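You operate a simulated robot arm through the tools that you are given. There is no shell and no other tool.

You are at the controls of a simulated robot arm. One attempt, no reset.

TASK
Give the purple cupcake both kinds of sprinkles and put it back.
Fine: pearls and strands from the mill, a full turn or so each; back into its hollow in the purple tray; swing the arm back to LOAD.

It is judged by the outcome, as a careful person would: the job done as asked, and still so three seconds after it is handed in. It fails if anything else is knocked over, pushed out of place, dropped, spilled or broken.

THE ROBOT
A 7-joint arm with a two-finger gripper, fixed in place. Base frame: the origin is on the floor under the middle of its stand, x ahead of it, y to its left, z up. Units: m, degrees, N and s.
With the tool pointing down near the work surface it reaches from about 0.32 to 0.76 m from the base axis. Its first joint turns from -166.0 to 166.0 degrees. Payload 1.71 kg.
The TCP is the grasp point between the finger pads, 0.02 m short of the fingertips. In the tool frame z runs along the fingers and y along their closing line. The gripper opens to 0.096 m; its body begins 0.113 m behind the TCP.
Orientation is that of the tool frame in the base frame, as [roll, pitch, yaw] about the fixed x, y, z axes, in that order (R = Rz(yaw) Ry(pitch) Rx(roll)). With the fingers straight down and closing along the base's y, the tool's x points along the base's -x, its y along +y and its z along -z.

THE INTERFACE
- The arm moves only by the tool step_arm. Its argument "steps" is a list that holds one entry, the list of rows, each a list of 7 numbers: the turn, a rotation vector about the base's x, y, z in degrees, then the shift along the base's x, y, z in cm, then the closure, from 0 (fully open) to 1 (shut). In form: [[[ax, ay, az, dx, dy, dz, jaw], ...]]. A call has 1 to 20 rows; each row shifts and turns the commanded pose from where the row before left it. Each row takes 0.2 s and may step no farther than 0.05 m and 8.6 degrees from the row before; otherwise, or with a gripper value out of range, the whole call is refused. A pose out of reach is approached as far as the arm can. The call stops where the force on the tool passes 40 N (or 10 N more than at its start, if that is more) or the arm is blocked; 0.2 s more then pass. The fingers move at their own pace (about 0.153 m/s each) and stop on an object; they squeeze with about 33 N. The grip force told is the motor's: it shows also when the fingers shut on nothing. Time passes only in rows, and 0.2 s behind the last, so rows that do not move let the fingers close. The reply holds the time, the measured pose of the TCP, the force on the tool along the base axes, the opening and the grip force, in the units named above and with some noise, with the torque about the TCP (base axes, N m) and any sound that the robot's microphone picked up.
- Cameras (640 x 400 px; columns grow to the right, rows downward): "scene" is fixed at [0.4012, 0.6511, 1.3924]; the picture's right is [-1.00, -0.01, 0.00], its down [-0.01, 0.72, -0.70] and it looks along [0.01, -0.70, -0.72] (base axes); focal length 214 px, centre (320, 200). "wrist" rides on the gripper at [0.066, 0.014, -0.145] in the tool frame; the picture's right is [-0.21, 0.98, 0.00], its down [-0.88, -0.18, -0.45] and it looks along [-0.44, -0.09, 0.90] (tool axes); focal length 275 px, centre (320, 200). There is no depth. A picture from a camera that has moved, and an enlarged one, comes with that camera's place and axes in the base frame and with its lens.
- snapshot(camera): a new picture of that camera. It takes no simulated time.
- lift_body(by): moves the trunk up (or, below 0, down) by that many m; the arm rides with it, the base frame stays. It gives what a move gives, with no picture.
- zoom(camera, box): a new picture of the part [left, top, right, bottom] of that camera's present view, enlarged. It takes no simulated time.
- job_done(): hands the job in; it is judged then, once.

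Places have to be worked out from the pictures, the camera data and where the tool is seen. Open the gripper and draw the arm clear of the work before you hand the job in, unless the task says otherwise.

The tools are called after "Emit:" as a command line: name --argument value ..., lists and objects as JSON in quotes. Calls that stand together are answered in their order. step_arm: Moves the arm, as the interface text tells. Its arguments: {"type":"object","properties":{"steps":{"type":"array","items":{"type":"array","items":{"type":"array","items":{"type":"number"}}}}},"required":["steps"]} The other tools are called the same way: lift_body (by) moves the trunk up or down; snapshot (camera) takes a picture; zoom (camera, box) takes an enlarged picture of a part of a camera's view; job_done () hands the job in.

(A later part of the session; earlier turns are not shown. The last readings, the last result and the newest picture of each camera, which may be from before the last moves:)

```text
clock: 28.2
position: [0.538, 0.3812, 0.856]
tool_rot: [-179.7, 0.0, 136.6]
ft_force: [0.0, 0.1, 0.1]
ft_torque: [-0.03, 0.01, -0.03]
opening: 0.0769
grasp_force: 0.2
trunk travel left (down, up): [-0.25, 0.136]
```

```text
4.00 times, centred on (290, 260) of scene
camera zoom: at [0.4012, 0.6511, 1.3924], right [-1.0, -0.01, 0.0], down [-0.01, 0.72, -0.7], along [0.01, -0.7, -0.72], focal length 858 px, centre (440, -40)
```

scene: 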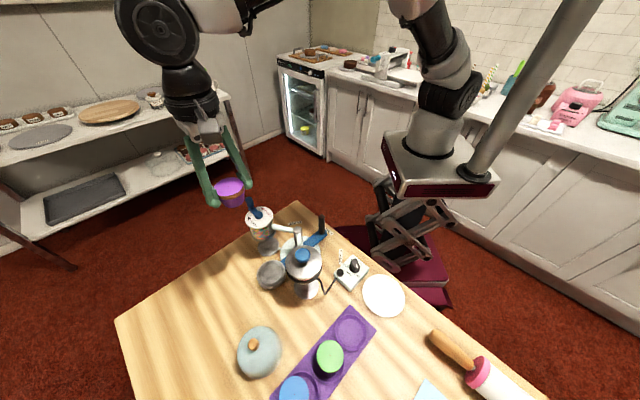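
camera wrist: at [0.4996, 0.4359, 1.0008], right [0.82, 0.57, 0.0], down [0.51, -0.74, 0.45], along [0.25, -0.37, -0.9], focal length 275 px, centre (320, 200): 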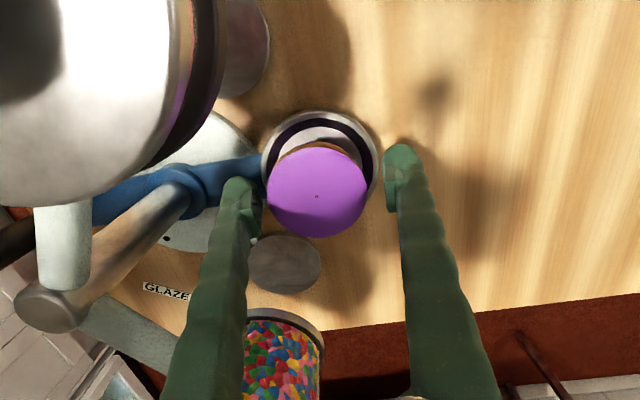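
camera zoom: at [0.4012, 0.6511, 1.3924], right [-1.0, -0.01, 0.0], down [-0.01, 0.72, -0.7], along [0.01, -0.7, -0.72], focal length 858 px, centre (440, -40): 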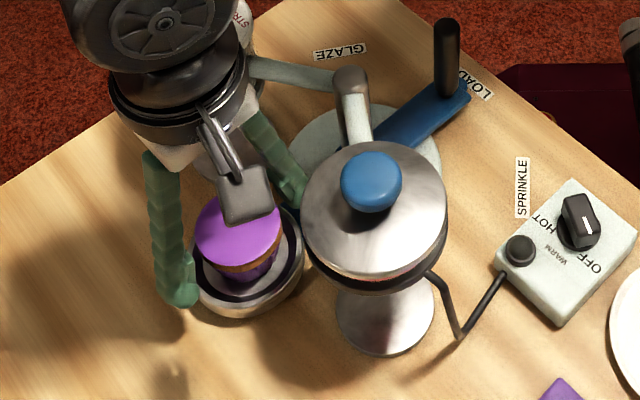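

Released cleanly; the cupcake stands in the dish. I retreat straight up to z≈1.10.

Emit:
step_arm --steps '[[[0, 0, 0, 0, 0, 1.5, 0.2], [0, 0, 0, 0, 0, 3, 0.2], [0, 0, 0, 0, 0, 4, 0.2], [0, 0, 0, 0, 0, 4, 0.2], [0, 0, 0, 0, 0, 4, 0.2], [0, 0, 0, 0, 0, 4, 0.2], [0, 0, 0, 0, 0, 4, 0.2], [0, 0, 0, 0, 0, 0, 0.2]]]'

Emit:
snapshot --camera "wrist"

Emit:
zoom --camera "scene" --box '[210, 180, 370, 280]'

```text
clock: 30.0
position: [0.5388, 0.3823, 1.1018]
tool_rot: [-179.8, 0.1, 136.6]
ft_force: [-0.7, -0.3, -0.3]
ft_torque: [0.03, 0.04, 0.02]
opening: 0.0769
grasp_force: 0.1
trunk travel left (down, up): [-0.25, 0.136]
```

```text
taken
camera wrist: at [0.5005, 0.436, 1.2467], right [0.82, 0.57, 0.0], down [0.51, -0.74, 0.45], along [0.25, -0.37, -0.9], focal length 275 px, centre (320, 200)
```

wrist: 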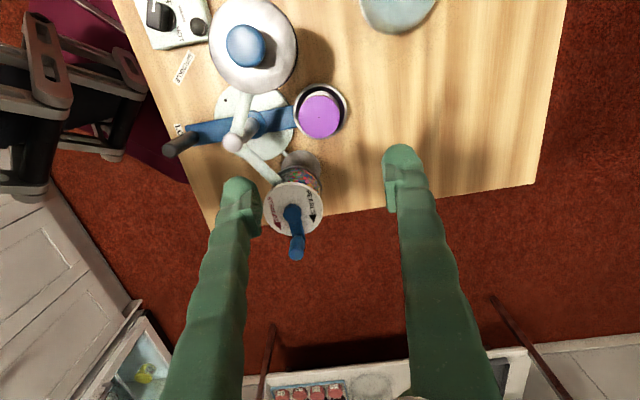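

```text
4.00 times, centred on (290, 230) of scene
camera zoom: at [0.4012, 0.6511, 1.3924], right [-1.0, -0.01, 0.0], down [-0.01, 0.72, -0.7], along [0.01, -0.7, -0.72], focal length 858 px, centre (440, 80)
```

zoom: 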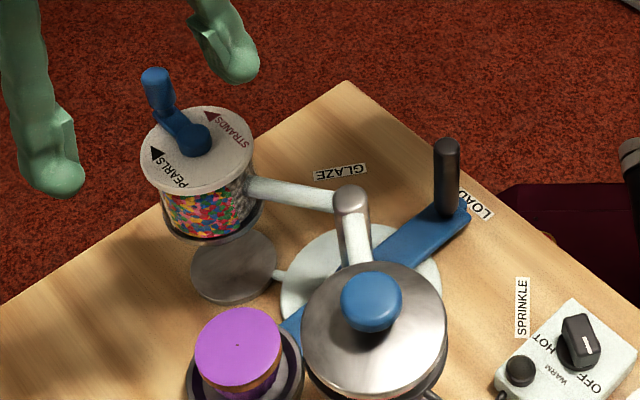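

Excellent overhead view of mill, dish and handle. I zoom in on each to refine their positions.

Emit:
zoom --camera "wrist" --box '[232, 160, 360, 240]'

Emit:
zoom --camera "wrist" --box '[240, 190, 368, 270]'

Emit:
zoom --camera "wrist" --box '[152, 70, 360, 200]'

```text
5.00 times, centred on (296, 200) of wrist
camera zoom: at [0.5005, 0.436, 1.2467], right [0.82, 0.57, 0.0], down [0.51, -0.74, 0.45], along [0.25, -0.37, -0.9], focal length 1376 px, centre (440, 200)
```

zoom: 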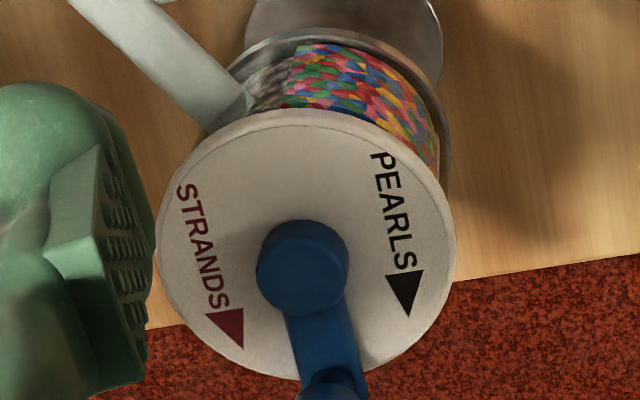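

```text
5.00 times, centred on (304, 230) of wrist
camera zoom: at [0.5005, 0.436, 1.2467], right [0.82, 0.57, 0.0], down [0.51, -0.74, 0.45], along [0.25, -0.37, -0.9], focal length 1376 px, centre (400, 50)
```

zoom: 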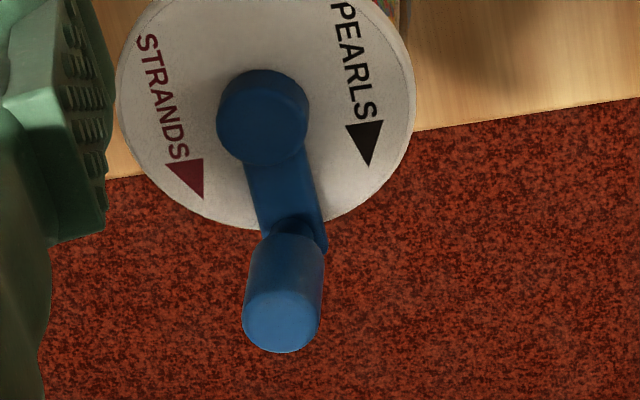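

```text
3.08 times, centred on (256, 135) of wrist
camera zoom: at [0.5005, 0.436, 1.2467], right [0.82, 0.57, 0.0], down [0.51, -0.74, 0.45], along [0.25, -0.37, -0.9], focal length 847 px, centre (517, 400)
```

zoom: 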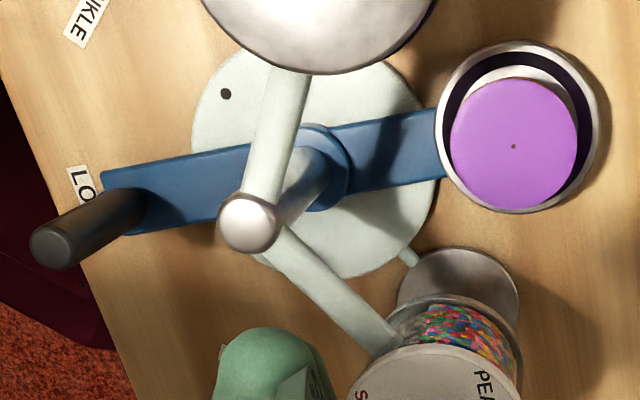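

Refined: handle at ≈(0.4035, 0.249), top ≈0.91; mill axis ≈(0.566, 0.287); the swing to SPRINKLE is ≈60° clockwise. I move above the handle, rotating +59° so the fingers close along its direction of travel.

Emit:
step_arm --steps '[[[0, 0, 7.37, -1.69, -1.67, -0.4, 0.2], [0, 0, 7.37, -1.69, -1.67, -0.4, 0.2], [0, 0, 7.37, -1.69, -1.67, -0.4, 0.2], [0, 0, 7.37, -1.69, -1.67, -0.4, 0.2], [0, 0, 7.37, -1.69, -1.67, -0.4, 0.2], [0, 0, 7.37, -1.69, -1.67, -0.4, 0.2], [0, 0, 7.37, -1.69, -1.67, -0.4, 0.2], [0, 0, 7.37, -1.69, -1.67, -0.4, 0.2], [0, 0, 0, 0, 0, 0, 0.2], [0, 0, 0, 0, 0, 0, 0.2]]]'

Emit:
snapshot --camera "wrist"

Emit:
snapshot --camera "scene"

```text
clock: 32.2
position: [0.4029, 0.2479, 1.0685]
tool_rot: [-179.9, 0.0, -164.4]
ft_force: [0.0, 1.2, -0.1]
ft_torque: [0.01, -0.02, 0.0]
opening: 0.0769
grasp_force: 0.1
trunk travel left (down, up): [-0.25, 0.136]
```

```text
taken
camera wrist: at [0.3348, 0.2421, 1.2135], right [-0.06, 1.0, 0.0], down [0.89, 0.06, 0.45], along [0.44, 0.03, -0.9], focal length 275 px, centre (320, 200)
```

wrist: 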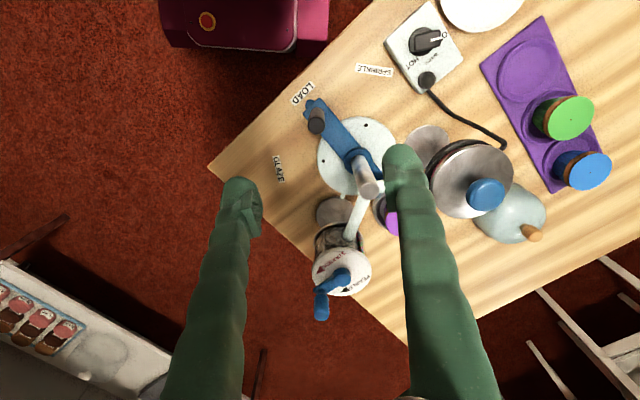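

```text
taken
```

scene: 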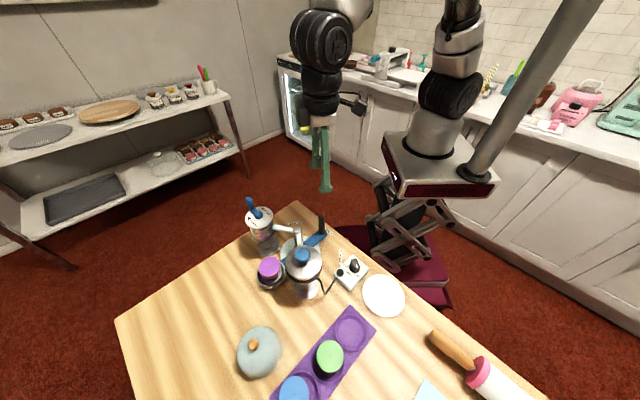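

Above the handle. I zoom in to refine the handle's centre and see the layout from this angle.

Emit:
zoom --camera "wrist" --box '[240, 60, 400, 160]'

Emit:
zoom --camera "wrist" --box '[270, 130, 430, 330]'

```text
4.00 times, centred on (320, 110) of wrist
camera zoom: at [0.3348, 0.2421, 1.2135], right [-0.06, 1.0, 0.0], down [0.89, 0.06, 0.45], along [0.44, 0.03, -0.9], focal length 1101 px, centre (320, 560)
```

zoom: 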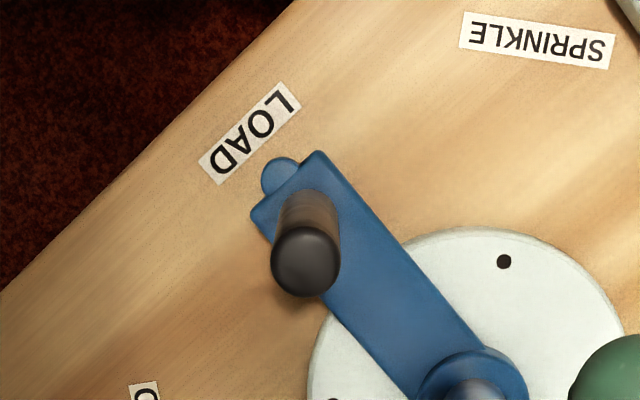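

```text
2.00 times, centred on (350, 230) of wrist
camera zoom: at [0.3348, 0.2421, 1.2135], right [-0.06, 1.0, 0.0], down [0.89, 0.06, 0.45], along [0.44, 0.03, -0.9], focal length 551 px, centre (260, 140)
```

zoom: 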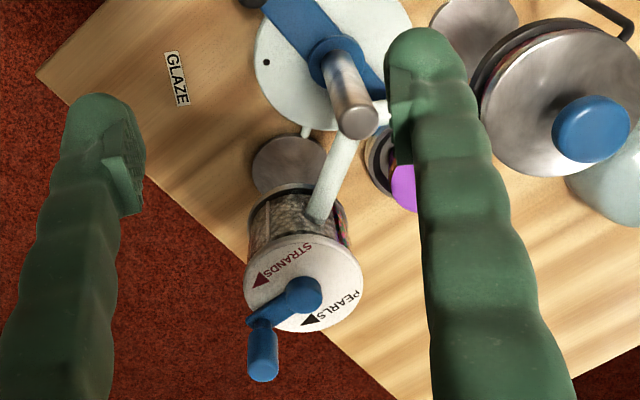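

Triangulating with refined camera axes gives a consistent picture: table 0.800, pivot (0.4635, 0.308), handle (0.3975, 0.243) with top ≈0.90, mill axis (0.565, 0.286), so the swing is ≈57° clockwise. I align over the handle and descend to TCP z≈0.915 first to check.

Emit:
step_arm --steps '[[[0, 0, 0, -0.54, -0.49, -3, 0.2], [0, 0, 0, 0, 0, -4, 0.2], [0, 0, 0, 0, 0, -4, 0.2], [0, 0, 0, 0, 0, -4, 0.2], [0, 0, 0, 0, 0, 0, 0.2], [0, 0, 0, 0, 0, 0, 0.2]]]'

Emit:
snapshot --camera "wrist"

Emit:
zoom --camera "scene" --box '[250, 180, 410, 280]'

```text
clock: 33.6
position: [0.3967, 0.2433, 0.9181]
tool_rot: [-180.0, 0.0, -164.4]
ft_force: [0.1, 0.1, -0.4]
ft_torque: [0.01, -0.03, 0.0]
opening: 0.0769
grasp_force: 0.1
trunk travel left (down, up): [-0.25, 0.136]
```

```text
taken
camera wrist: at [0.3295, 0.2381, 1.063], right [-0.06, 1.0, 0.0], down [0.89, 0.06, 0.45], along [0.44, 0.03, -0.9], focal length 275 px, centre (320, 200)
```

wrist: 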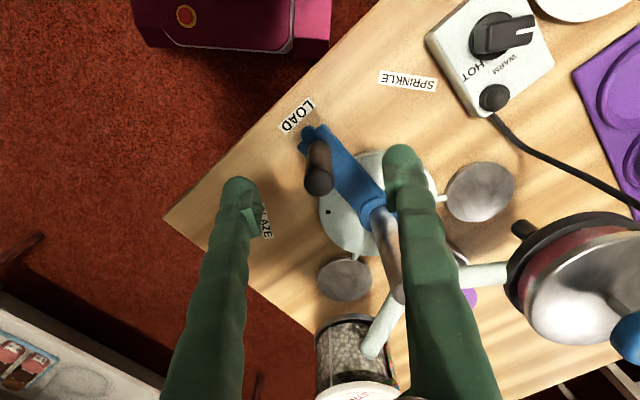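

```text
4.00 times, centred on (330, 230) of scene
camera zoom: at [0.4012, 0.6511, 1.3924], right [-1.0, -0.01, 0.0], down [-0.01, 0.72, -0.7], along [0.01, -0.7, -0.72], focal length 858 px, centre (280, 80)
```

zoom: 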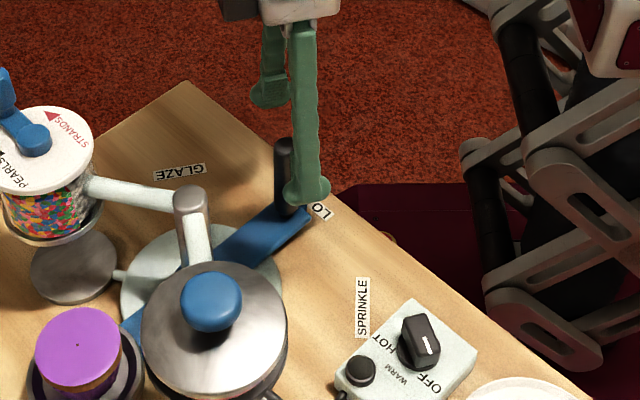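

The handle top projects exactly under the TCP, about 2 cm below. I lower to TCP z≈0.885 and close on the handle.

Emit:
step_arm --steps '[[[0, 0, 0, 0, 0, -1.7, 0.2], [0, 0, 0, 0, 0, -1.6, 0.2], [0, 0, 0, 0, 0, 0, 0.4], [0, 0, 0, 0, 0, 0, 0.6], [0, 0, 0, 0, 0, 0, 0.75], [0, 0, 0, 0, 0, 0, 0.85], [0, 0, 0, 0, 0, 0, 0.85]]]'

Emit:
snapshot --camera "wrist"

```text
clock: 35.2
position: [0.3963, 0.2418, 0.8859]
tool_rot: [-180.0, 0.1, -164.5]
ft_force: [-0.3, 0.0, -2.9]
ft_torque: [-0.01, -0.08, 0.01]
opening: 0.0186
grasp_force: 35.1
trunk travel left (down, up): [-0.25, 0.136]
```

```text
taken
camera wrist: at [0.329, 0.2376, 1.0306], right [-0.06, 1.0, 0.0], down [0.89, 0.06, 0.44], along [0.44, 0.03, -0.9], focal length 275 px, centre (320, 200)
```

wrist: 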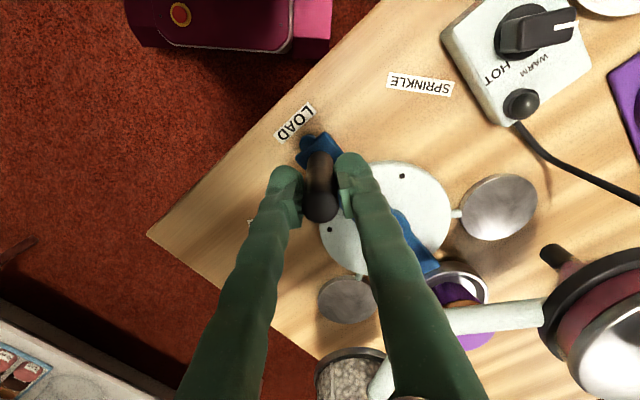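

Handle gripped (0.0186 m). I swing it clockwise about the pivot in small arc steps, first ~19° to check that it turns freely.

Emit:
step_arm --steps '[[[0, 0, 0, -0.526, 0.582, 0, 0.85], [0, 0, 0, -0.476, 0.624, 0, 0.85], [0, 0, 0, -0.422, 0.662, 0, 0.85], [0, 0, 0, -0.366, 0.694, 0, 0.85]]]'

Emit:
zoom --camera "scene" --box '[210, 190, 370, 290]'

```text
clock: 36.2
position: [0.3779, 0.268, 0.8853]
tool_rot: [-180.0, -0.2, -164.5]
ft_force: [-2.2, -1.2, -14.4]
ft_torque: [0.0, -0.2, -0.01]
opening: 0.0186
grasp_force: 35.0
trunk travel left (down, up): [-0.25, 0.136]
```

```text
4.00 times, centred on (290, 240) of scene
camera zoom: at [0.4012, 0.6511, 1.3924], right [-1.0, -0.01, 0.0], down [-0.01, 0.72, -0.7], along [0.01, -0.7, -0.72], focal length 858 px, centre (440, 40)
```

zoom: 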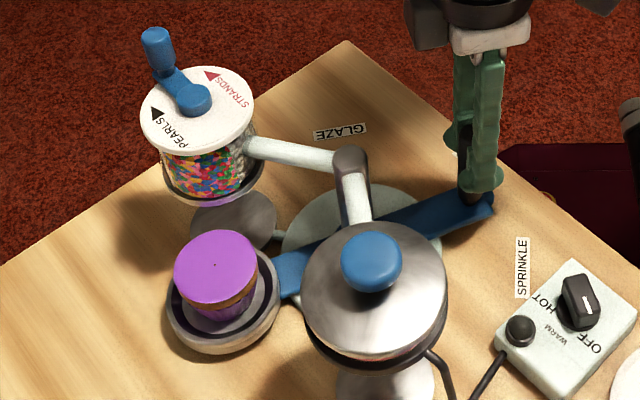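

It turns freely with the cupcake riding along; there's a slight vertical pull (−14 N), so I ease down 1 mm while continuing.

Emit:
step_arm --steps '[[[0, 0, 0, -0.307, 0.723, -0.1, 0.85], [0, 0, 0, -0.246, 0.746, 0, 0.85], [0, 0, 0, -0.183, 0.763, 0, 0.85], [0, 0, 0, -0.119, 0.776, 0, 0.85]]]'

Emit:
zoom --camera "scene" --box '[210, 190, 370, 290]'

```text
clock: 37.2
position: [0.3711, 0.2988, 0.8859]
tool_rot: [-179.9, 0.2, -164.5]
ft_force: [-5.5, 0.8, -1.6]
ft_torque: [-0.05, 0.14, -0.01]
opening: 0.0188
grasp_force: 35.1
trunk travel left (down, up): [-0.25, 0.136]
```

```text
4.00 times, centred on (290, 240) of scene
camera zoom: at [0.4012, 0.6511, 1.3924], right [-1.0, -0.01, 0.0], down [-0.01, 0.72, -0.7], along [0.01, -0.7, -0.72], focal length 858 px, centre (440, 40)
```

zoom: 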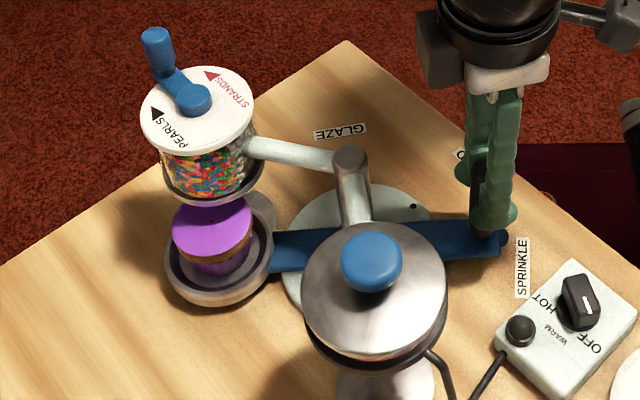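

Good progress: the dish is now approaching the mill. I continue the remaining ~19° to the SPRINKLE station.

Emit:
step_arm --steps '[[[0, 0, 0, -0.03, 0.783, 0, 0.85], [0, 0, 0, 0.04, 0.785, 0, 0.85], [0, 0, 0, 0.1, 0.781, 0, 0.85], [0, 0, 0, 0.1, 0.5, 0, 0.85], [0, 0, 0, 0, 0, 0, 0.85]]]'

Emit:
zoom --camera "scene" --box '[210, 190, 370, 290]'

Emit:
snapshot --camera "wrist"

```text
clock: 38.4
position: [0.372, 0.3278, 0.8853]
tool_rot: [-179.9, 0.1, -164.5]
ft_force: [-3.7, 3.2, 13.4]
ft_torque: [-0.01, 0.14, 0.0]
opening: 0.0187
grasp_force: 35.2
trunk travel left (down, up): [-0.25, 0.136]
```

```text
4.00 times, centred on (290, 240) of scene
camera zoom: at [0.4012, 0.6511, 1.3924], right [-1.0, -0.01, 0.0], down [-0.01, 0.72, -0.7], along [0.01, -0.7, -0.72], focal length 858 px, centre (440, 40)
```

zoom: 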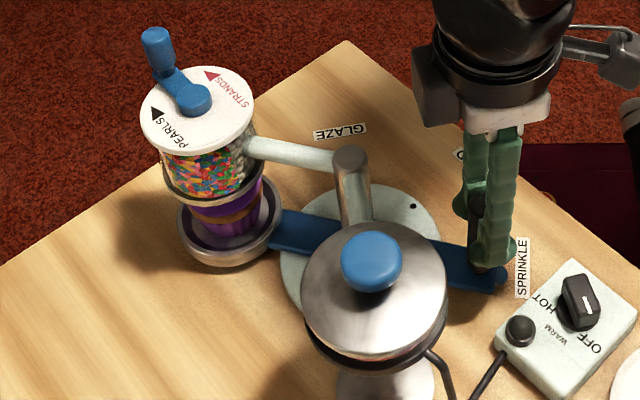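

```text
taken
camera wrist: at [0.3042, 0.3225, 1.0304], right [-0.06, 1.0, 0.0], down [0.89, 0.06, 0.45], along [0.45, 0.03, -0.89], focal length 275 px, centre (320, 200)
```

wrist: 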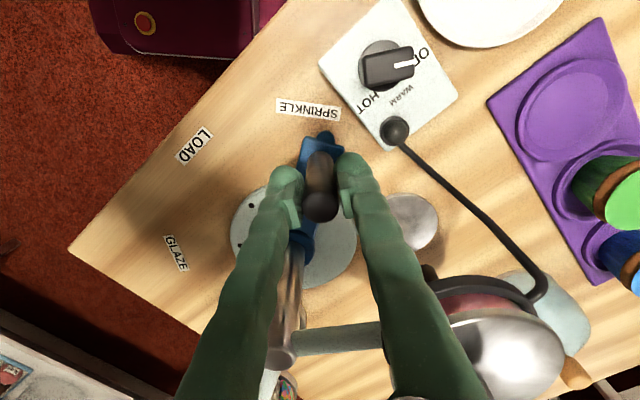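

Dish centre projects within ~2 mm of the mill's axis. I zoom in on the mill/dish and the handle/label for confirmation.

Emit:
zoom --camera "scene" --box '[240, 205, 304, 245]'

Emit:
zoom --camera "scene" --box '[240, 225, 304, 265]'

Emit:
zoom --camera "wrist" --box '[220, 80, 380, 180]'

```text
10.00 times, centred on (272, 225) of scene
camera zoom: at [0.4012, 0.6511, 1.3924], right [-1.0, -0.01, 0.0], down [-0.01, 0.72, -0.7], along [0.01, -0.7, -0.72], focal length 2145 px, centre (800, -50)
```

zoom: 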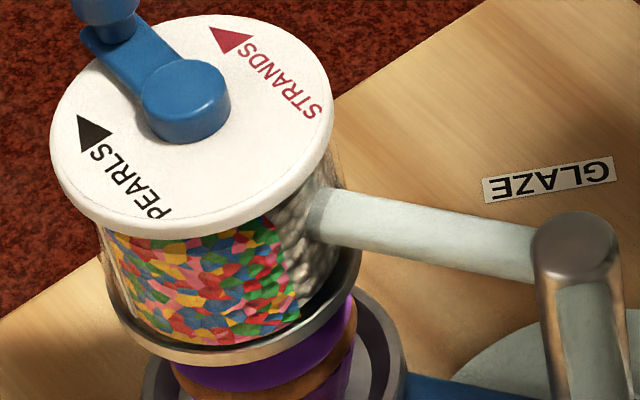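

```text
10.00 times, centred on (272, 245) of scene
camera zoom: at [0.4012, 0.6511, 1.3924], right [-1.0, -0.01, 0.0], down [-0.01, 0.72, -0.7], along [0.01, -0.7, -0.72], focal length 2145 px, centre (800, -250)
```

zoom: 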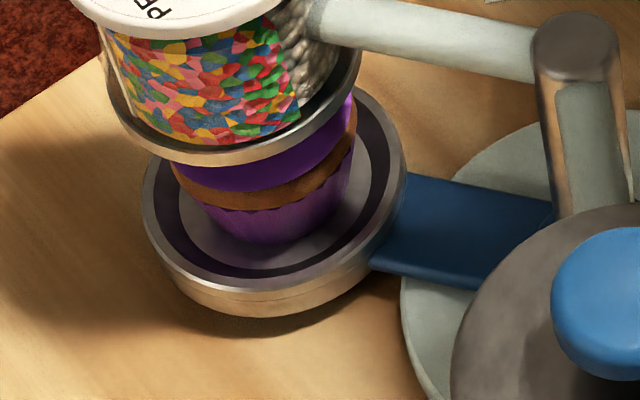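

```text
4.00 times, centred on (300, 130) of wrist
camera zoom: at [0.3042, 0.3225, 1.0304], right [-0.06, 1.0, 0.0], down [0.89, 0.06, 0.45], along [0.45, 0.03, -0.89], focal length 1101 px, centre (400, 480)
```

zoom: 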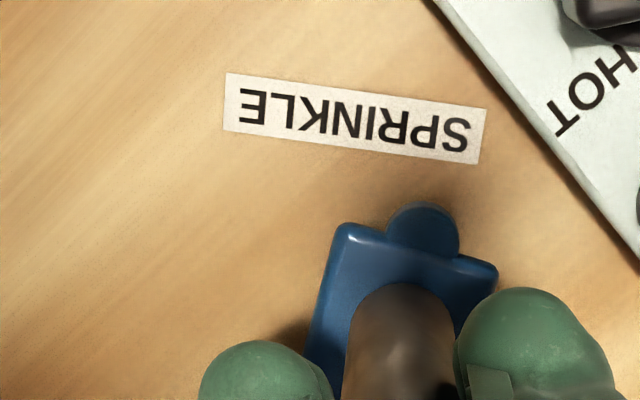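

The cupcake is aligned under the mill within ~2–3 mm and the arm points to SPRINKLE. I release the handle with a modest opening and rise straight up.

Emit:
step_arm --steps '[[[0, 0, 0, 0, 0, 0.1, 0.85], [0, 0, 0, 0, 0, 0, 0.75], [0, 0, 0, 0, 0, 0, 0.6], [0, 0, 0, 0, 0, 0, 0.6], [0, 0, 0, 0, 0, 2, 0.6], [0, 0, 0, 0, 0, 4, 0.6], [0, 0, 0, 0, 0, 4, 0.6], [0, 0, 0, 0, 0, 4, 0.6], [0, 0, 0, 0, 0, 4, 0.6], [0, 0, 0, 0, 0, 4, 0.6], [0, 0, 0, 0, 0, 0, 0.6]]]'

Emit:
snapshot --camera "wrist"

Emit:
zoom --camera "scene" --box '[210, 190, 370, 290]'

```text
clock: 40.8
position: [0.3717, 0.3266, 1.1075]
tool_rot: [-179.9, 0.0, -164.4]
ft_force: [-0.3, 0.3, -0.8]
ft_torque: [-0.01, 0.0, 0.01]
opening: 0.0385
grasp_force: 0.0
trunk travel left (down, up): [-0.25, 0.136]
```

```text
taken
camera wrist: at [0.3052, 0.3216, 1.2517], right [-0.06, 1.0, 0.0], down [0.89, 0.06, 0.44], along [0.44, 0.03, -0.9], focal length 275 px, centre (320, 200)
```

wrist: 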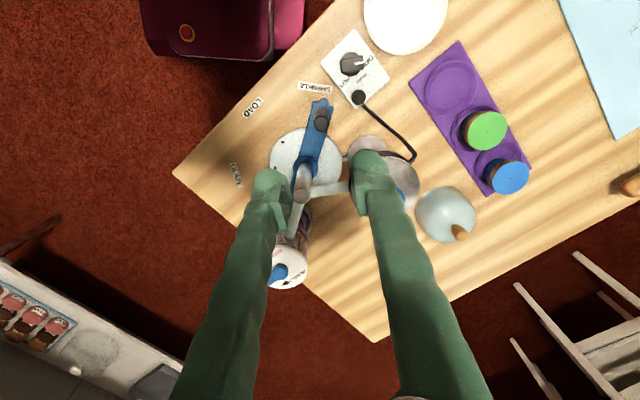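

```text
4.00 times, centred on (290, 240) of scene
camera zoom: at [0.4012, 0.6511, 1.3924], right [-1.0, -0.01, 0.0], down [-0.01, 0.72, -0.7], along [0.01, -0.7, -0.72], focal length 858 px, centre (440, 40)
```

zoom: 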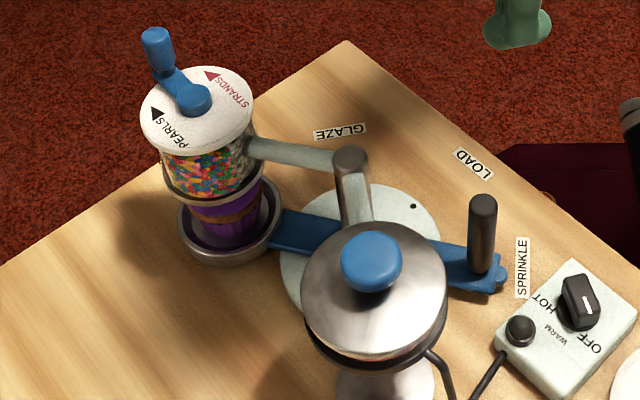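

The arm stays at SPRINKLE. Now I move above the crank knob (≈(0.589, 0.262), top ≈0.99), keeping this orientation.

Emit:
step_arm --steps '[[[0, 0, 0, 3.62, -1.08, 0, 0.5], [0, 0, 0, 3.62, -1.08, 0, 0.5], [0, 0, 0, 3.62, -1.08, 0, 0.5], [0, 0, 0, 3.62, -1.08, 0, 0.5], [0, 0, 0, 3.62, -1.08, 0, 0.5], [0, 0, 0, 3.62, -1.08, -1, 0.5], [0, 0, 0, 0, 0, 0, 0.5], [0, 0, 0, 0, 0, 0, 0.5]]]'

Emit:
snapshot --camera "wrist"

Emit:
zoom --camera "wrist" --box '[240, 80, 400, 180]'

```text
clock: 42.6
position: [0.5917, 0.2636, 1.0953]
tool_rot: [-179.9, 0.0, -164.4]
ft_force: [-0.2, 1.0, -0.2]
ft_torque: [0.02, 0.01, -0.02]
opening: 0.048
grasp_force: 0.1
trunk travel left (down, up): [-0.25, 0.136]
```

```text
taken
camera wrist: at [0.5237, 0.2586, 1.2401], right [-0.06, 1.0, 0.0], down [0.89, 0.06, 0.44], along [0.44, 0.03, -0.9], focal length 275 px, centre (320, 200)
```

wrist: 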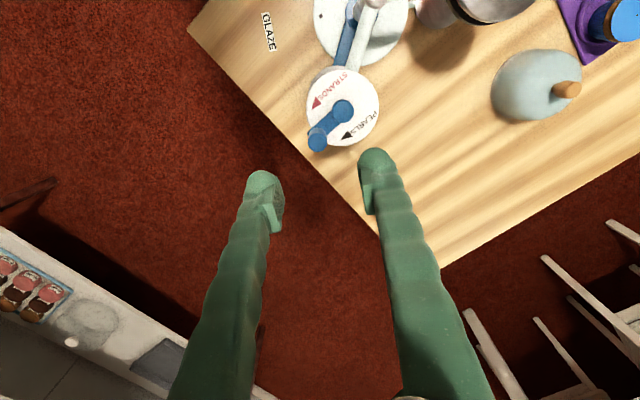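

```text
4.00 times, centred on (320, 130) of wrist
camera zoom: at [0.5237, 0.2586, 1.2401], right [-0.06, 1.0, 0.0], down [0.89, 0.06, 0.44], along [0.44, 0.03, -0.9], focal length 1101 px, centre (320, 480)
```

zoom: 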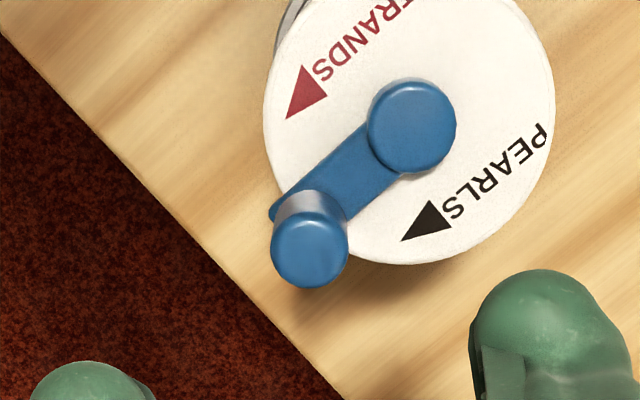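

The overhead view gives knob ≈(0.5885, 0.2607) and mill axis ≈(0.565, 0.2845), crank radius ≈33.5 mm at −45°. I align over the knob and descend to z≈1.02 for a check.

Emit:
step_arm --steps '[[[0, 0, 0, -0.32, -0.29, -2, 0.5], [0, 0, 0, 0, 0, -3, 0.5], [0, 0, 0, 0, 0, -2.5, 0.5], [0, 0, 0, 0, 0, 0, 0.5], [0, 0, 0, 0, 0, 0, 0.5]]]'

Emit:
zoom --camera "wrist" --box '[200, 80, 440, 230]'

Emit:
zoom --camera "scene" --box '[210, 170, 338, 250]'

```text
clock: 43.8
position: [0.5875, 0.2608, 1.0204]
tool_rot: [-179.9, 0.0, -164.5]
ft_force: [-0.6, -0.2, -0.5]
ft_torque: [0.03, -0.02, 0.01]
opening: 0.048
grasp_force: 0.1
trunk travel left (down, up): [-0.25, 0.136]
```

```text
2.67 times, centred on (320, 155) of wrist
camera zoom: at [0.5197, 0.2552, 1.166], right [-0.06, 1.0, 0.0], down [0.89, 0.06, 0.44], along [0.44, 0.03, -0.9], focal length 734 px, centre (320, 320)
```

zoom: 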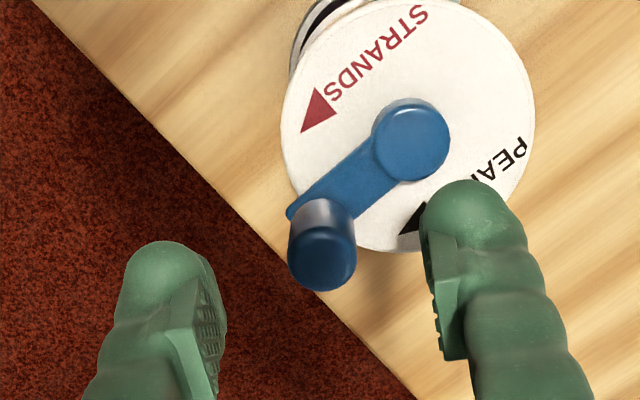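

```text
5.00 times, centred on (274, 210) of scene
camera zoom: at [0.4012, 0.6511, 1.3924], right [-1.0, -0.01, 0.0], down [-0.01, 0.72, -0.7], along [0.01, -0.7, -0.72], focal length 1072 px, centre (550, 150)
```

zoom: 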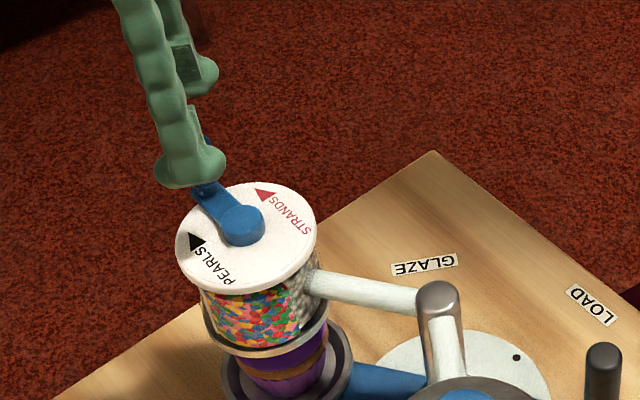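

Aligned within 1–2 mm. I descend to TCP z≈0.991 and close on the knob.

Emit:
step_arm --steps '[[[0, 0, 0, 0.1, 0, -1.5, 0.5], [0, 0, 0, 0, 0, -1.4, 0.5], [0, 0, 0, 0, 0, 0, 0.6], [0, 0, 0, 0, 0, 0, 0.75], [0, 0, 0, 0, 0, 0, 0.85], [0, 0, 0, 0, 0, 0, 0.9], [0, 0, 0, 0, 0, 0, 0.9]]]'

Emit:
zoom --camera "wrist" --box '[200, 80, 440, 230]'

Emit:
zoom --camera "scene" --box '[210, 170, 338, 250]'

```text
clock: 45.4
position: [0.5881, 0.2598, 0.992]
tool_rot: [-180.0, 0.0, -164.4]
ft_force: [-3.2, 2.3, -2.9]
ft_torque: [0.03, 0.04, -0.01]
opening: 0.0166
grasp_force: 34.6
trunk travel left (down, up): [-0.25, 0.136]
```

```text
2.67 times, centred on (320, 155) of wrist
camera zoom: at [0.5201, 0.2549, 1.1365], right [-0.06, 1.0, 0.0], down [0.89, 0.06, 0.44], along [0.44, 0.03, -0.9], focal length 734 px, centre (320, 320)
```

zoom: 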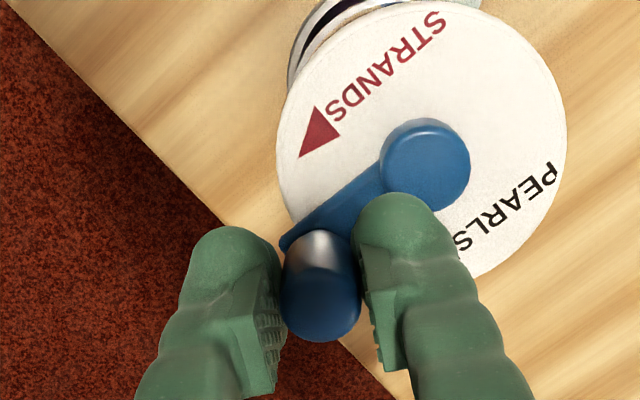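

```text
5.00 times, centred on (274, 210) of scene
camera zoom: at [0.4012, 0.6511, 1.3924], right [-1.0, -0.01, 0.0], down [-0.01, 0.72, -0.7], along [0.01, -0.7, -0.72], focal length 1072 px, centre (550, 150)
```

zoom: 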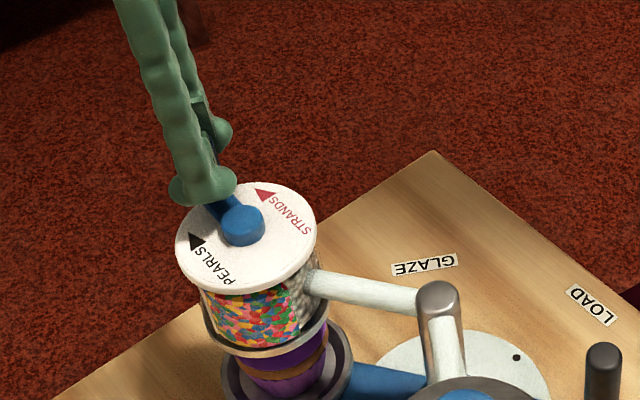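

Knob gripped firmly. I start turning clockwise (PEARLS) about the mill axis in ~9° steps, first ~55°, and check forces and sound.

Emit:
step_arm --steps '[[[0, 0, 0, -0.427, -0.339, 0, 0.9], [0, 0, 0, -0.476, -0.266, 0, 0.9], [0, 0, 0, -0.512, -0.186, 0, 0.9], [0, 0, 0, -0.535, -0.101, 0, 0.9], [0, 0, 0, -0.545, -0.014, 0, 0.9], [0, 0, 0, -0.54, 0.074, 0, 0.9]]]'

Emit:
zoom --camera "scene" --box '[210, 170, 338, 250]'

Emit:
zoom --camera "wrist" --box '[200, 80, 440, 230]'

```text
clock: 46.8
position: [0.5571, 0.2526, 0.9912]
tool_rot: [-179.9, 0.0, -164.4]
ft_force: [0.6, 4.5, 0.0]
ft_torque: [0.07, -0.24, -0.04]
opening: 0.0165
grasp_force: 35.3
trunk travel left (down, up): [-0.25, 0.136]
```

```text
5.00 times, centred on (274, 210) of scene
camera zoom: at [0.4012, 0.6511, 1.3924], right [-1.0, -0.01, 0.0], down [-0.01, 0.72, -0.7], along [0.01, -0.7, -0.72], focal length 1072 px, centre (550, 150)
```

zoom: 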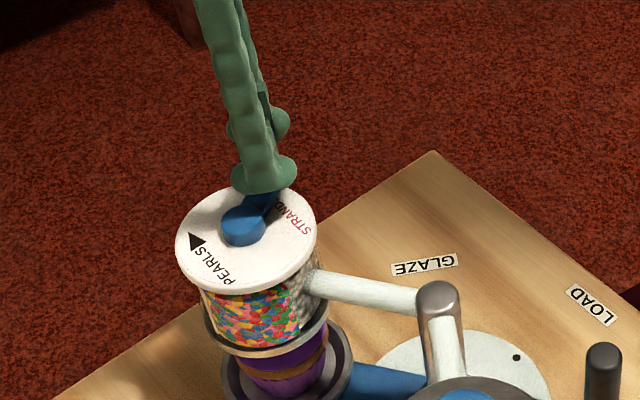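

```text
2.67 times, centred on (320, 155) of wrist
camera zoom: at [0.4898, 0.2469, 1.1364], right [-0.06, 1.0, 0.0], down [0.89, 0.06, 0.45], along [0.45, 0.03, -0.9], focal length 734 px, centre (320, 320)
```

zoom: 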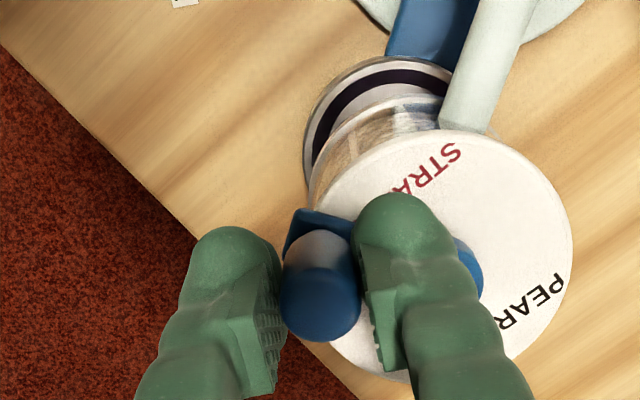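

The crank turns freely and there is little force. I continue clockwise for the next 20 steps.

Emit:
step_arm --steps '[[[0, 0, 0, -0.521, 0.16, 0, 0.9], [0, 0, 0, -0.489, 0.241, 0, 0.9], [0, 0, 0, -0.444, 0.317, 0, 0.9], [0, 0, 0, -0.387, 0.384, 0, 0.9], [0, 0, 0, -0.32, 0.441, 0, 0.9], [0, 0, 0, -0.245, 0.487, 0, 0.9], [0, 0, 0, -0.164, 0.52, 0, 0.9], [0, 0, 0, -0.078, 0.539, 0, 0.9], [0, 0, 0, 0.01, 0.545, 0, 0.9], [0, 0, 0, 0.097, 0.536, 0, 0.9]]]'

Emit:
zoom --camera "scene" --box '[210, 180, 338, 260]'

```text
clock: 49.0
position: [0.5323, 0.2919, 0.9919]
tool_rot: [-179.9, -0.1, -164.6]
ft_force: [7.2, -2.1, 0.8]
ft_torque: [-0.08, 0.0, -0.02]
opening: 0.0169
grasp_force: 35.3
trunk travel left (down, up): [-0.25, 0.136]
```

```text
5.00 times, centred on (274, 220) of scene
camera zoom: at [0.4012, 0.6511, 1.3924], right [-1.0, -0.01, 0.0], down [-0.01, 0.72, -0.7], along [0.01, -0.7, -0.72], focal length 1072 px, centre (550, 100)
```

zoom: 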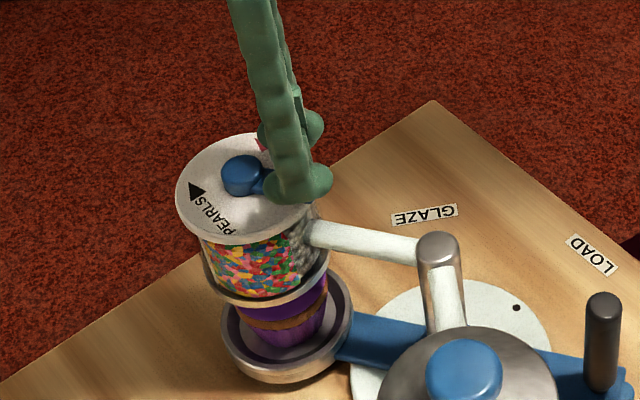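

Still smooth with modest force. I continue the remaining clockwise steps.

Emit:
step_arm --steps '[[[0, 0, 0, 0.22, 0.514, 0, 0.9], [0, 0, 0, 0.3, 0.478, 0, 0.9], [0, 0, 0, 0.336, 0.429, 0, 0.9], [0, 0, 0, 0.4, 0.37, 0, 0.9], [0, 0, 0, 0.455, 0.301, 0, 0.9], [0, 0, 0, 0.497, 0.224, 0, 0.9], [0, 0, 0, 0.527, 0.141, 0, 0.9], [0, 0, 0, 0.542, 0.054, 0, 0.9], [0, 0, 0, 0.544, -0.034, 0, 0.9], [0, 0, 0, 0.531, -0.121, 0, 0.9], [0, 0, 0, 0.505, -0.204, 0, 0.9], [0, 0, 0, 0.466, -0.283, 0, 0.9]]]'

Emit:
zoom --camera "scene" --box '[210, 180, 338, 260]'

```text
clock: 51.6
position: [0.5847, 0.3105, 0.991]
tool_rot: [-179.9, -0.1, -164.5]
ft_force: [-7.9, -10.7, -5.9]
ft_torque: [-0.04, -0.01, -0.02]
opening: 0.0163
grasp_force: 34.8
trunk travel left (down, up): [-0.25, 0.136]
```

```text
5.00 times, centred on (274, 220) of scene
camera zoom: at [0.4012, 0.6511, 1.3924], right [-1.0, -0.01, 0.0], down [-0.01, 0.72, -0.7], along [0.01, -0.7, -0.72], focal length 1072 px, centre (550, 100)
```

zoom: 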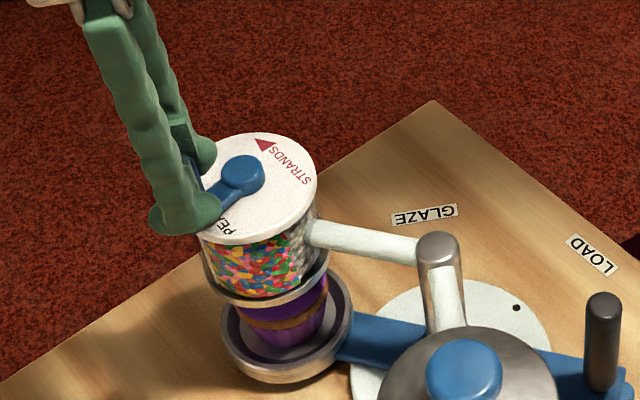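

A circle fit to the readings confirms the axis at (0.565, 0.2843), r≈33 mm. I correct ~1 mm inward and finish the clockwise turn to about 370°.

Emit:
step_arm --steps '[[[0, 0, 0, 0.355, -0.416, 0, 0.9], [0, 0, 0, 0.344, -0.407, 0, 0.9], [0, 0, 0, 0.274, -0.457, 0, 0.9], [0, 0, 0, 0.197, -0.495, 0, 0.9], [0, 0, 0, 0.115, -0.52, 0, 0.9], [0, 0, 0, 0.03, -0.532, 0, 0.9], [0, 0, 0, -0.056, -0.53, 0, 0.9], [0, 0, 0, -0.141, -0.514, 0, 0.9], [0, 0, 0, -0.221, -0.485, 0, 0.9], [0, 0, 0, -0.296, -0.443, 0, 0.9], [0, 0, 0, -0.364, -0.39, 0, 0.9], [0, 0, 0, -0.422, -0.326, 0, 0.9], [0, 0, 0, 0, 0, 0, 0.9]]]'

Emit:
zoom --camera "scene" --box '[210, 180, 338, 260]'

Emit:
zoom --camera "scene" --box '[240, 225, 304, 265]'

Emit:
snapshot --camera "wrist"

```text
clock: 54.4
position: [0.5832, 0.2563, 0.9915]
tool_rot: [-179.9, 0.0, -164.3]
ft_force: [-1.9, 3.7, -9.6]
ft_torque: [0.19, -0.35, 0.01]
opening: 0.0165
grasp_force: 35.0
trunk travel left (down, up): [-0.25, 0.136]
```

```text
5.00 times, centred on (274, 220) of scene
camera zoom: at [0.4012, 0.6511, 1.3924], right [-1.0, -0.01, 0.0], down [-0.01, 0.72, -0.7], along [0.01, -0.7, -0.72], focal length 1072 px, centre (550, 100)
```

zoom: 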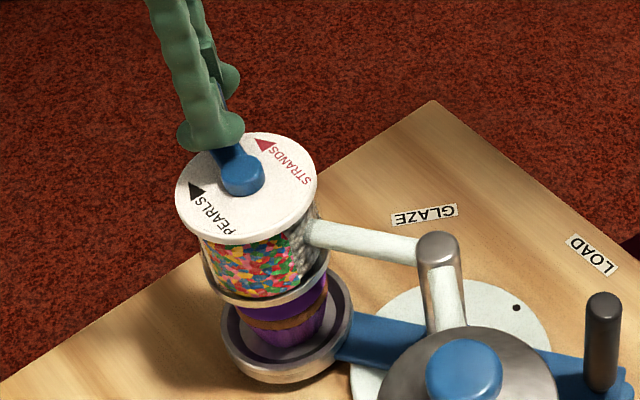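

```text
10.00 times, centred on (272, 245) of scene
camera zoom: at [0.4012, 0.6511, 1.3924], right [-1.0, -0.01, 0.0], down [-0.01, 0.72, -0.7], along [0.01, -0.7, -0.72], focal length 2145 px, centre (800, -250)
```

zoom: 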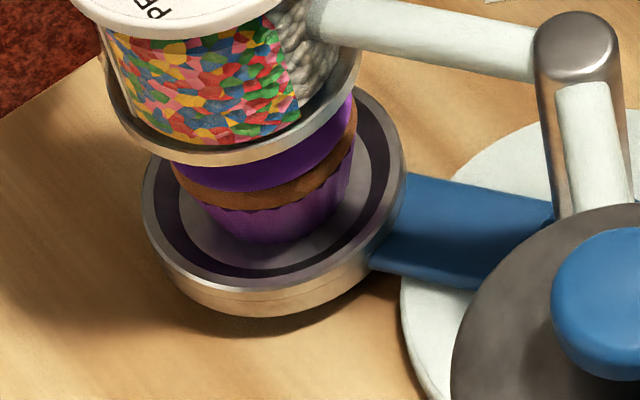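

```text
taken
camera wrist: at [0.5163, 0.252, 1.1366], right [-0.06, 1.0, 0.0], down [0.89, 0.06, 0.45], along [0.44, 0.03, -0.9], focal length 275 px, centre (320, 200)
```

wrist: 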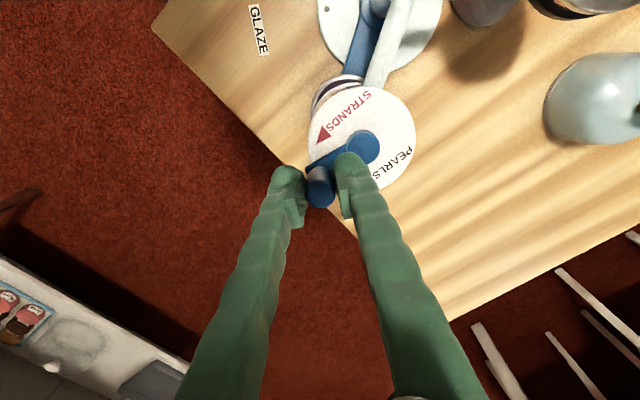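

That completes ~370° clockwise (crank now at −57°). Now I turn counter-clockwise (STRANDS) for a full turn, first 14 steps.

Emit:
step_arm --steps '[[[0, 0, 0, 0.424, 0.326, -0.05, 0.9], [0, 0, 0, 0.366, 0.391, 0, 0.9], [0, 0, 0, 0.298, 0.444, 0, 0.9], [0, 0, 0, 0.223, 0.486, 0, 0.9], [0, 0, 0, 0.142, 0.516, 0, 0.9], [0, 0, 0, 0.057, 0.532, 0, 0.9], [0, 0, 0, -0.029, 0.534, 0, 0.9], [0, 0, 0, -0.115, 0.523, 0, 0.9], [0, 0, 0, -0.197, 0.497, 0, 0.9], [0, 0, 0, -0.275, 0.459, 0, 0.9], [0, 0, 0, -0.345, 0.409, 0, 0.9], [0, 0, 0, -0.406, 0.348, 0, 0.9], [0, 0, 0, -0.457, 0.279, 0, 0.9], [0, 0, 0, -0.496, 0.201, 0, 0.9]]]'

Emit:
zoom --camera "scene" --box '[210, 180, 338, 260]'

```text
clock: 57.4
position: [0.5753, 0.3152, 0.992]
tool_rot: [-179.9, 0.2, -164.5]
ft_force: [-0.5, -4.1, 6.9]
ft_torque: [0.12, -0.57, 0.02]
opening: 0.0167
grasp_force: 35.3
trunk travel left (down, up): [-0.25, 0.136]
```

```text
5.00 times, centred on (274, 220) of scene
camera zoom: at [0.4012, 0.6511, 1.3924], right [-1.0, -0.01, 0.0], down [-0.01, 0.72, -0.7], along [0.01, -0.7, -0.72], focal length 1072 px, centre (550, 100)
```

zoom: 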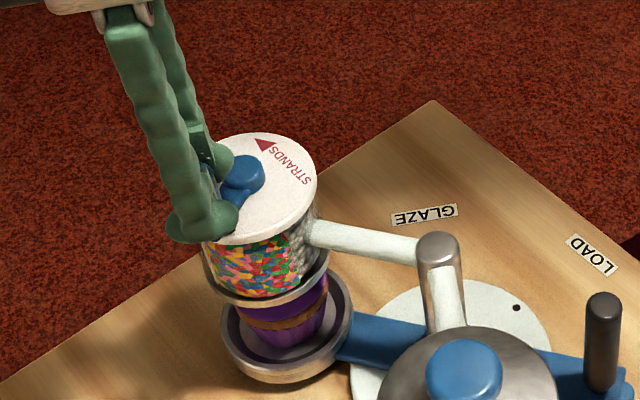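

On track at about +72°. I continue counter-clockwise with the next 14 steps.

Emit:
step_arm --steps '[[[0, 0, 0, -0.522, 0.1, 0, 0.9], [0, 0, 0, -0.534, 0.02, 0, 0.9], [0, 0, 0, -0.532, -0.052, 0, 0.9], [0, 0, 0, -0.517, -0.138, 0, 0.9], [0, 0, 0, -0.488, -0.218, 0, 0.9], [0, 0, 0, -0.447, -0.295, 0, 0.9], [0, 0, 0, -0.394, -0.362, 0, 0.9], [0, 0, 0, -0.33, -0.421, 0, 0.9], [0, 0, 0, -0.259, -0.468, 0, 0.9], [0, 0, 0, -0.179, -0.504, 0, 0.9], [0, 0, 0, -0.097, -0.526, 0, 0.9], [0, 0, 0, -0.01, -0.535, 0, 0.9], [0, 0, 0, 0.075, -0.53, 0, 0.9], [0, 0, 0, 0.16, -0.51, 0, 0.9]]]'

Emit:
zoom --camera "scene" --box '[210, 180, 338, 260]'

```text
clock: 60.4
position: [0.535, 0.2725, 0.9922]
tool_rot: [-179.9, 0.1, -164.4]
ft_force: [6.8, 3.2, 16.1]
ft_torque: [-0.09, 0.33, 0.01]
opening: 0.0167
grasp_force: 35.5
trunk travel left (down, up): [-0.25, 0.136]
```

```text
5.00 times, centred on (274, 220) of scene
camera zoom: at [0.4012, 0.6511, 1.3924], right [-1.0, -0.01, 0.0], down [-0.01, 0.72, -0.7], along [0.01, -0.7, -0.72], focal length 1072 px, centre (550, 100)
```

zoom: 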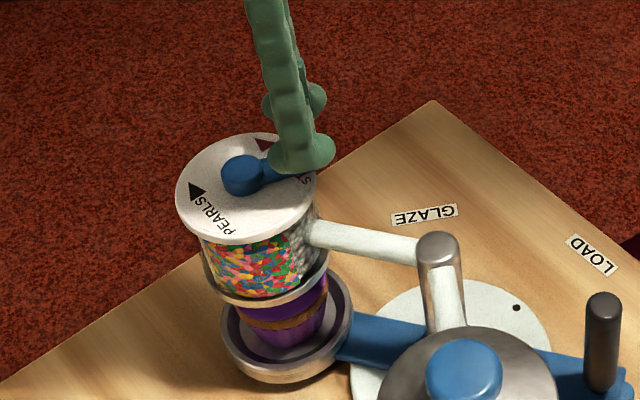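

Now at ~201°. I finish the counter-clockwise turn (12 more steps), easing up 1 mm to relieve the vertical load.

Emit:
step_arm --steps '[[[0, 0, 0, 0.27, -0.46, 0.1, 0.9], [0, 0, 0, 0.334, -0.423, 0, 0.9], [0, 0, 0, 0.379, -0.378, 0, 0.9], [0, 0, 0, 0.435, -0.311, 0, 0.9], [0, 0, 0, 0.479, -0.238, 0, 0.9], [0, 0, 0, 0.511, -0.157, 0, 0.9], [0, 0, 0, 0.53, -0.074, 0, 0.9], [0, 0, 0, 0.535, 0.013, 0, 0.9], [0, 0, 0, 0.526, 0.098, 0, 0.9], [0, 0, 0, 0.503, 0.182, 0, 0.9], [0, 0, 0, 0.467, 0.26, 0, 0.9], [0, 0, 0, 0.419, 0.332, 0, 0.9], [0, 0, 0, 0, 0, 0, 0.9]]]'

Emit:
zoom --camera "scene" --box '[210, 180, 338, 260]'

Emit:
zoom --camera "scene" --box '[240, 225, 304, 265]'

```text
clock: 63.2
position: [0.5875, 0.2607, 0.993]
tool_rot: [-179.9, 0.0, -164.3]
ft_force: [-2.7, 2.7, -6.0]
ft_torque: [0.01, 0.1, 0.03]
opening: 0.0164
grasp_force: 34.7
trunk travel left (down, up): [-0.25, 0.136]
```

```text
5.00 times, centred on (274, 220) of scene
camera zoom: at [0.4012, 0.6511, 1.3924], right [-1.0, -0.01, 0.0], down [-0.01, 0.72, -0.7], along [0.01, -0.7, -0.72], focal length 1072 px, centre (550, 100)
```

zoom: 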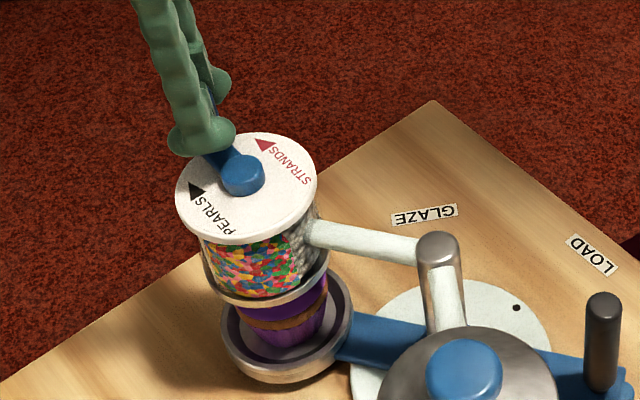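

```text
10.00 times, centred on (272, 245) of scene
camera zoom: at [0.4012, 0.6511, 1.3924], right [-1.0, -0.01, 0.0], down [-0.01, 0.72, -0.7], along [0.01, -0.7, -0.72], focal length 2145 px, centre (800, -250)
```

zoom: 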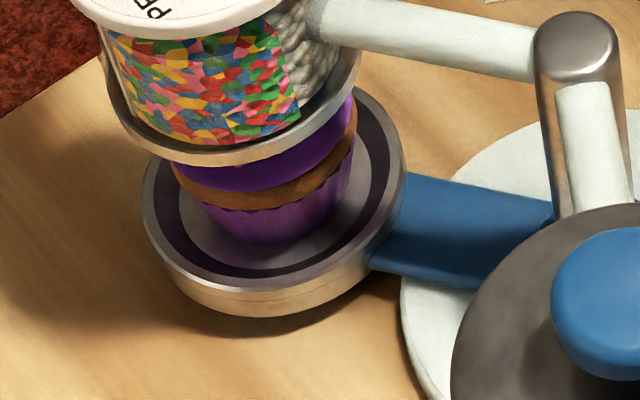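

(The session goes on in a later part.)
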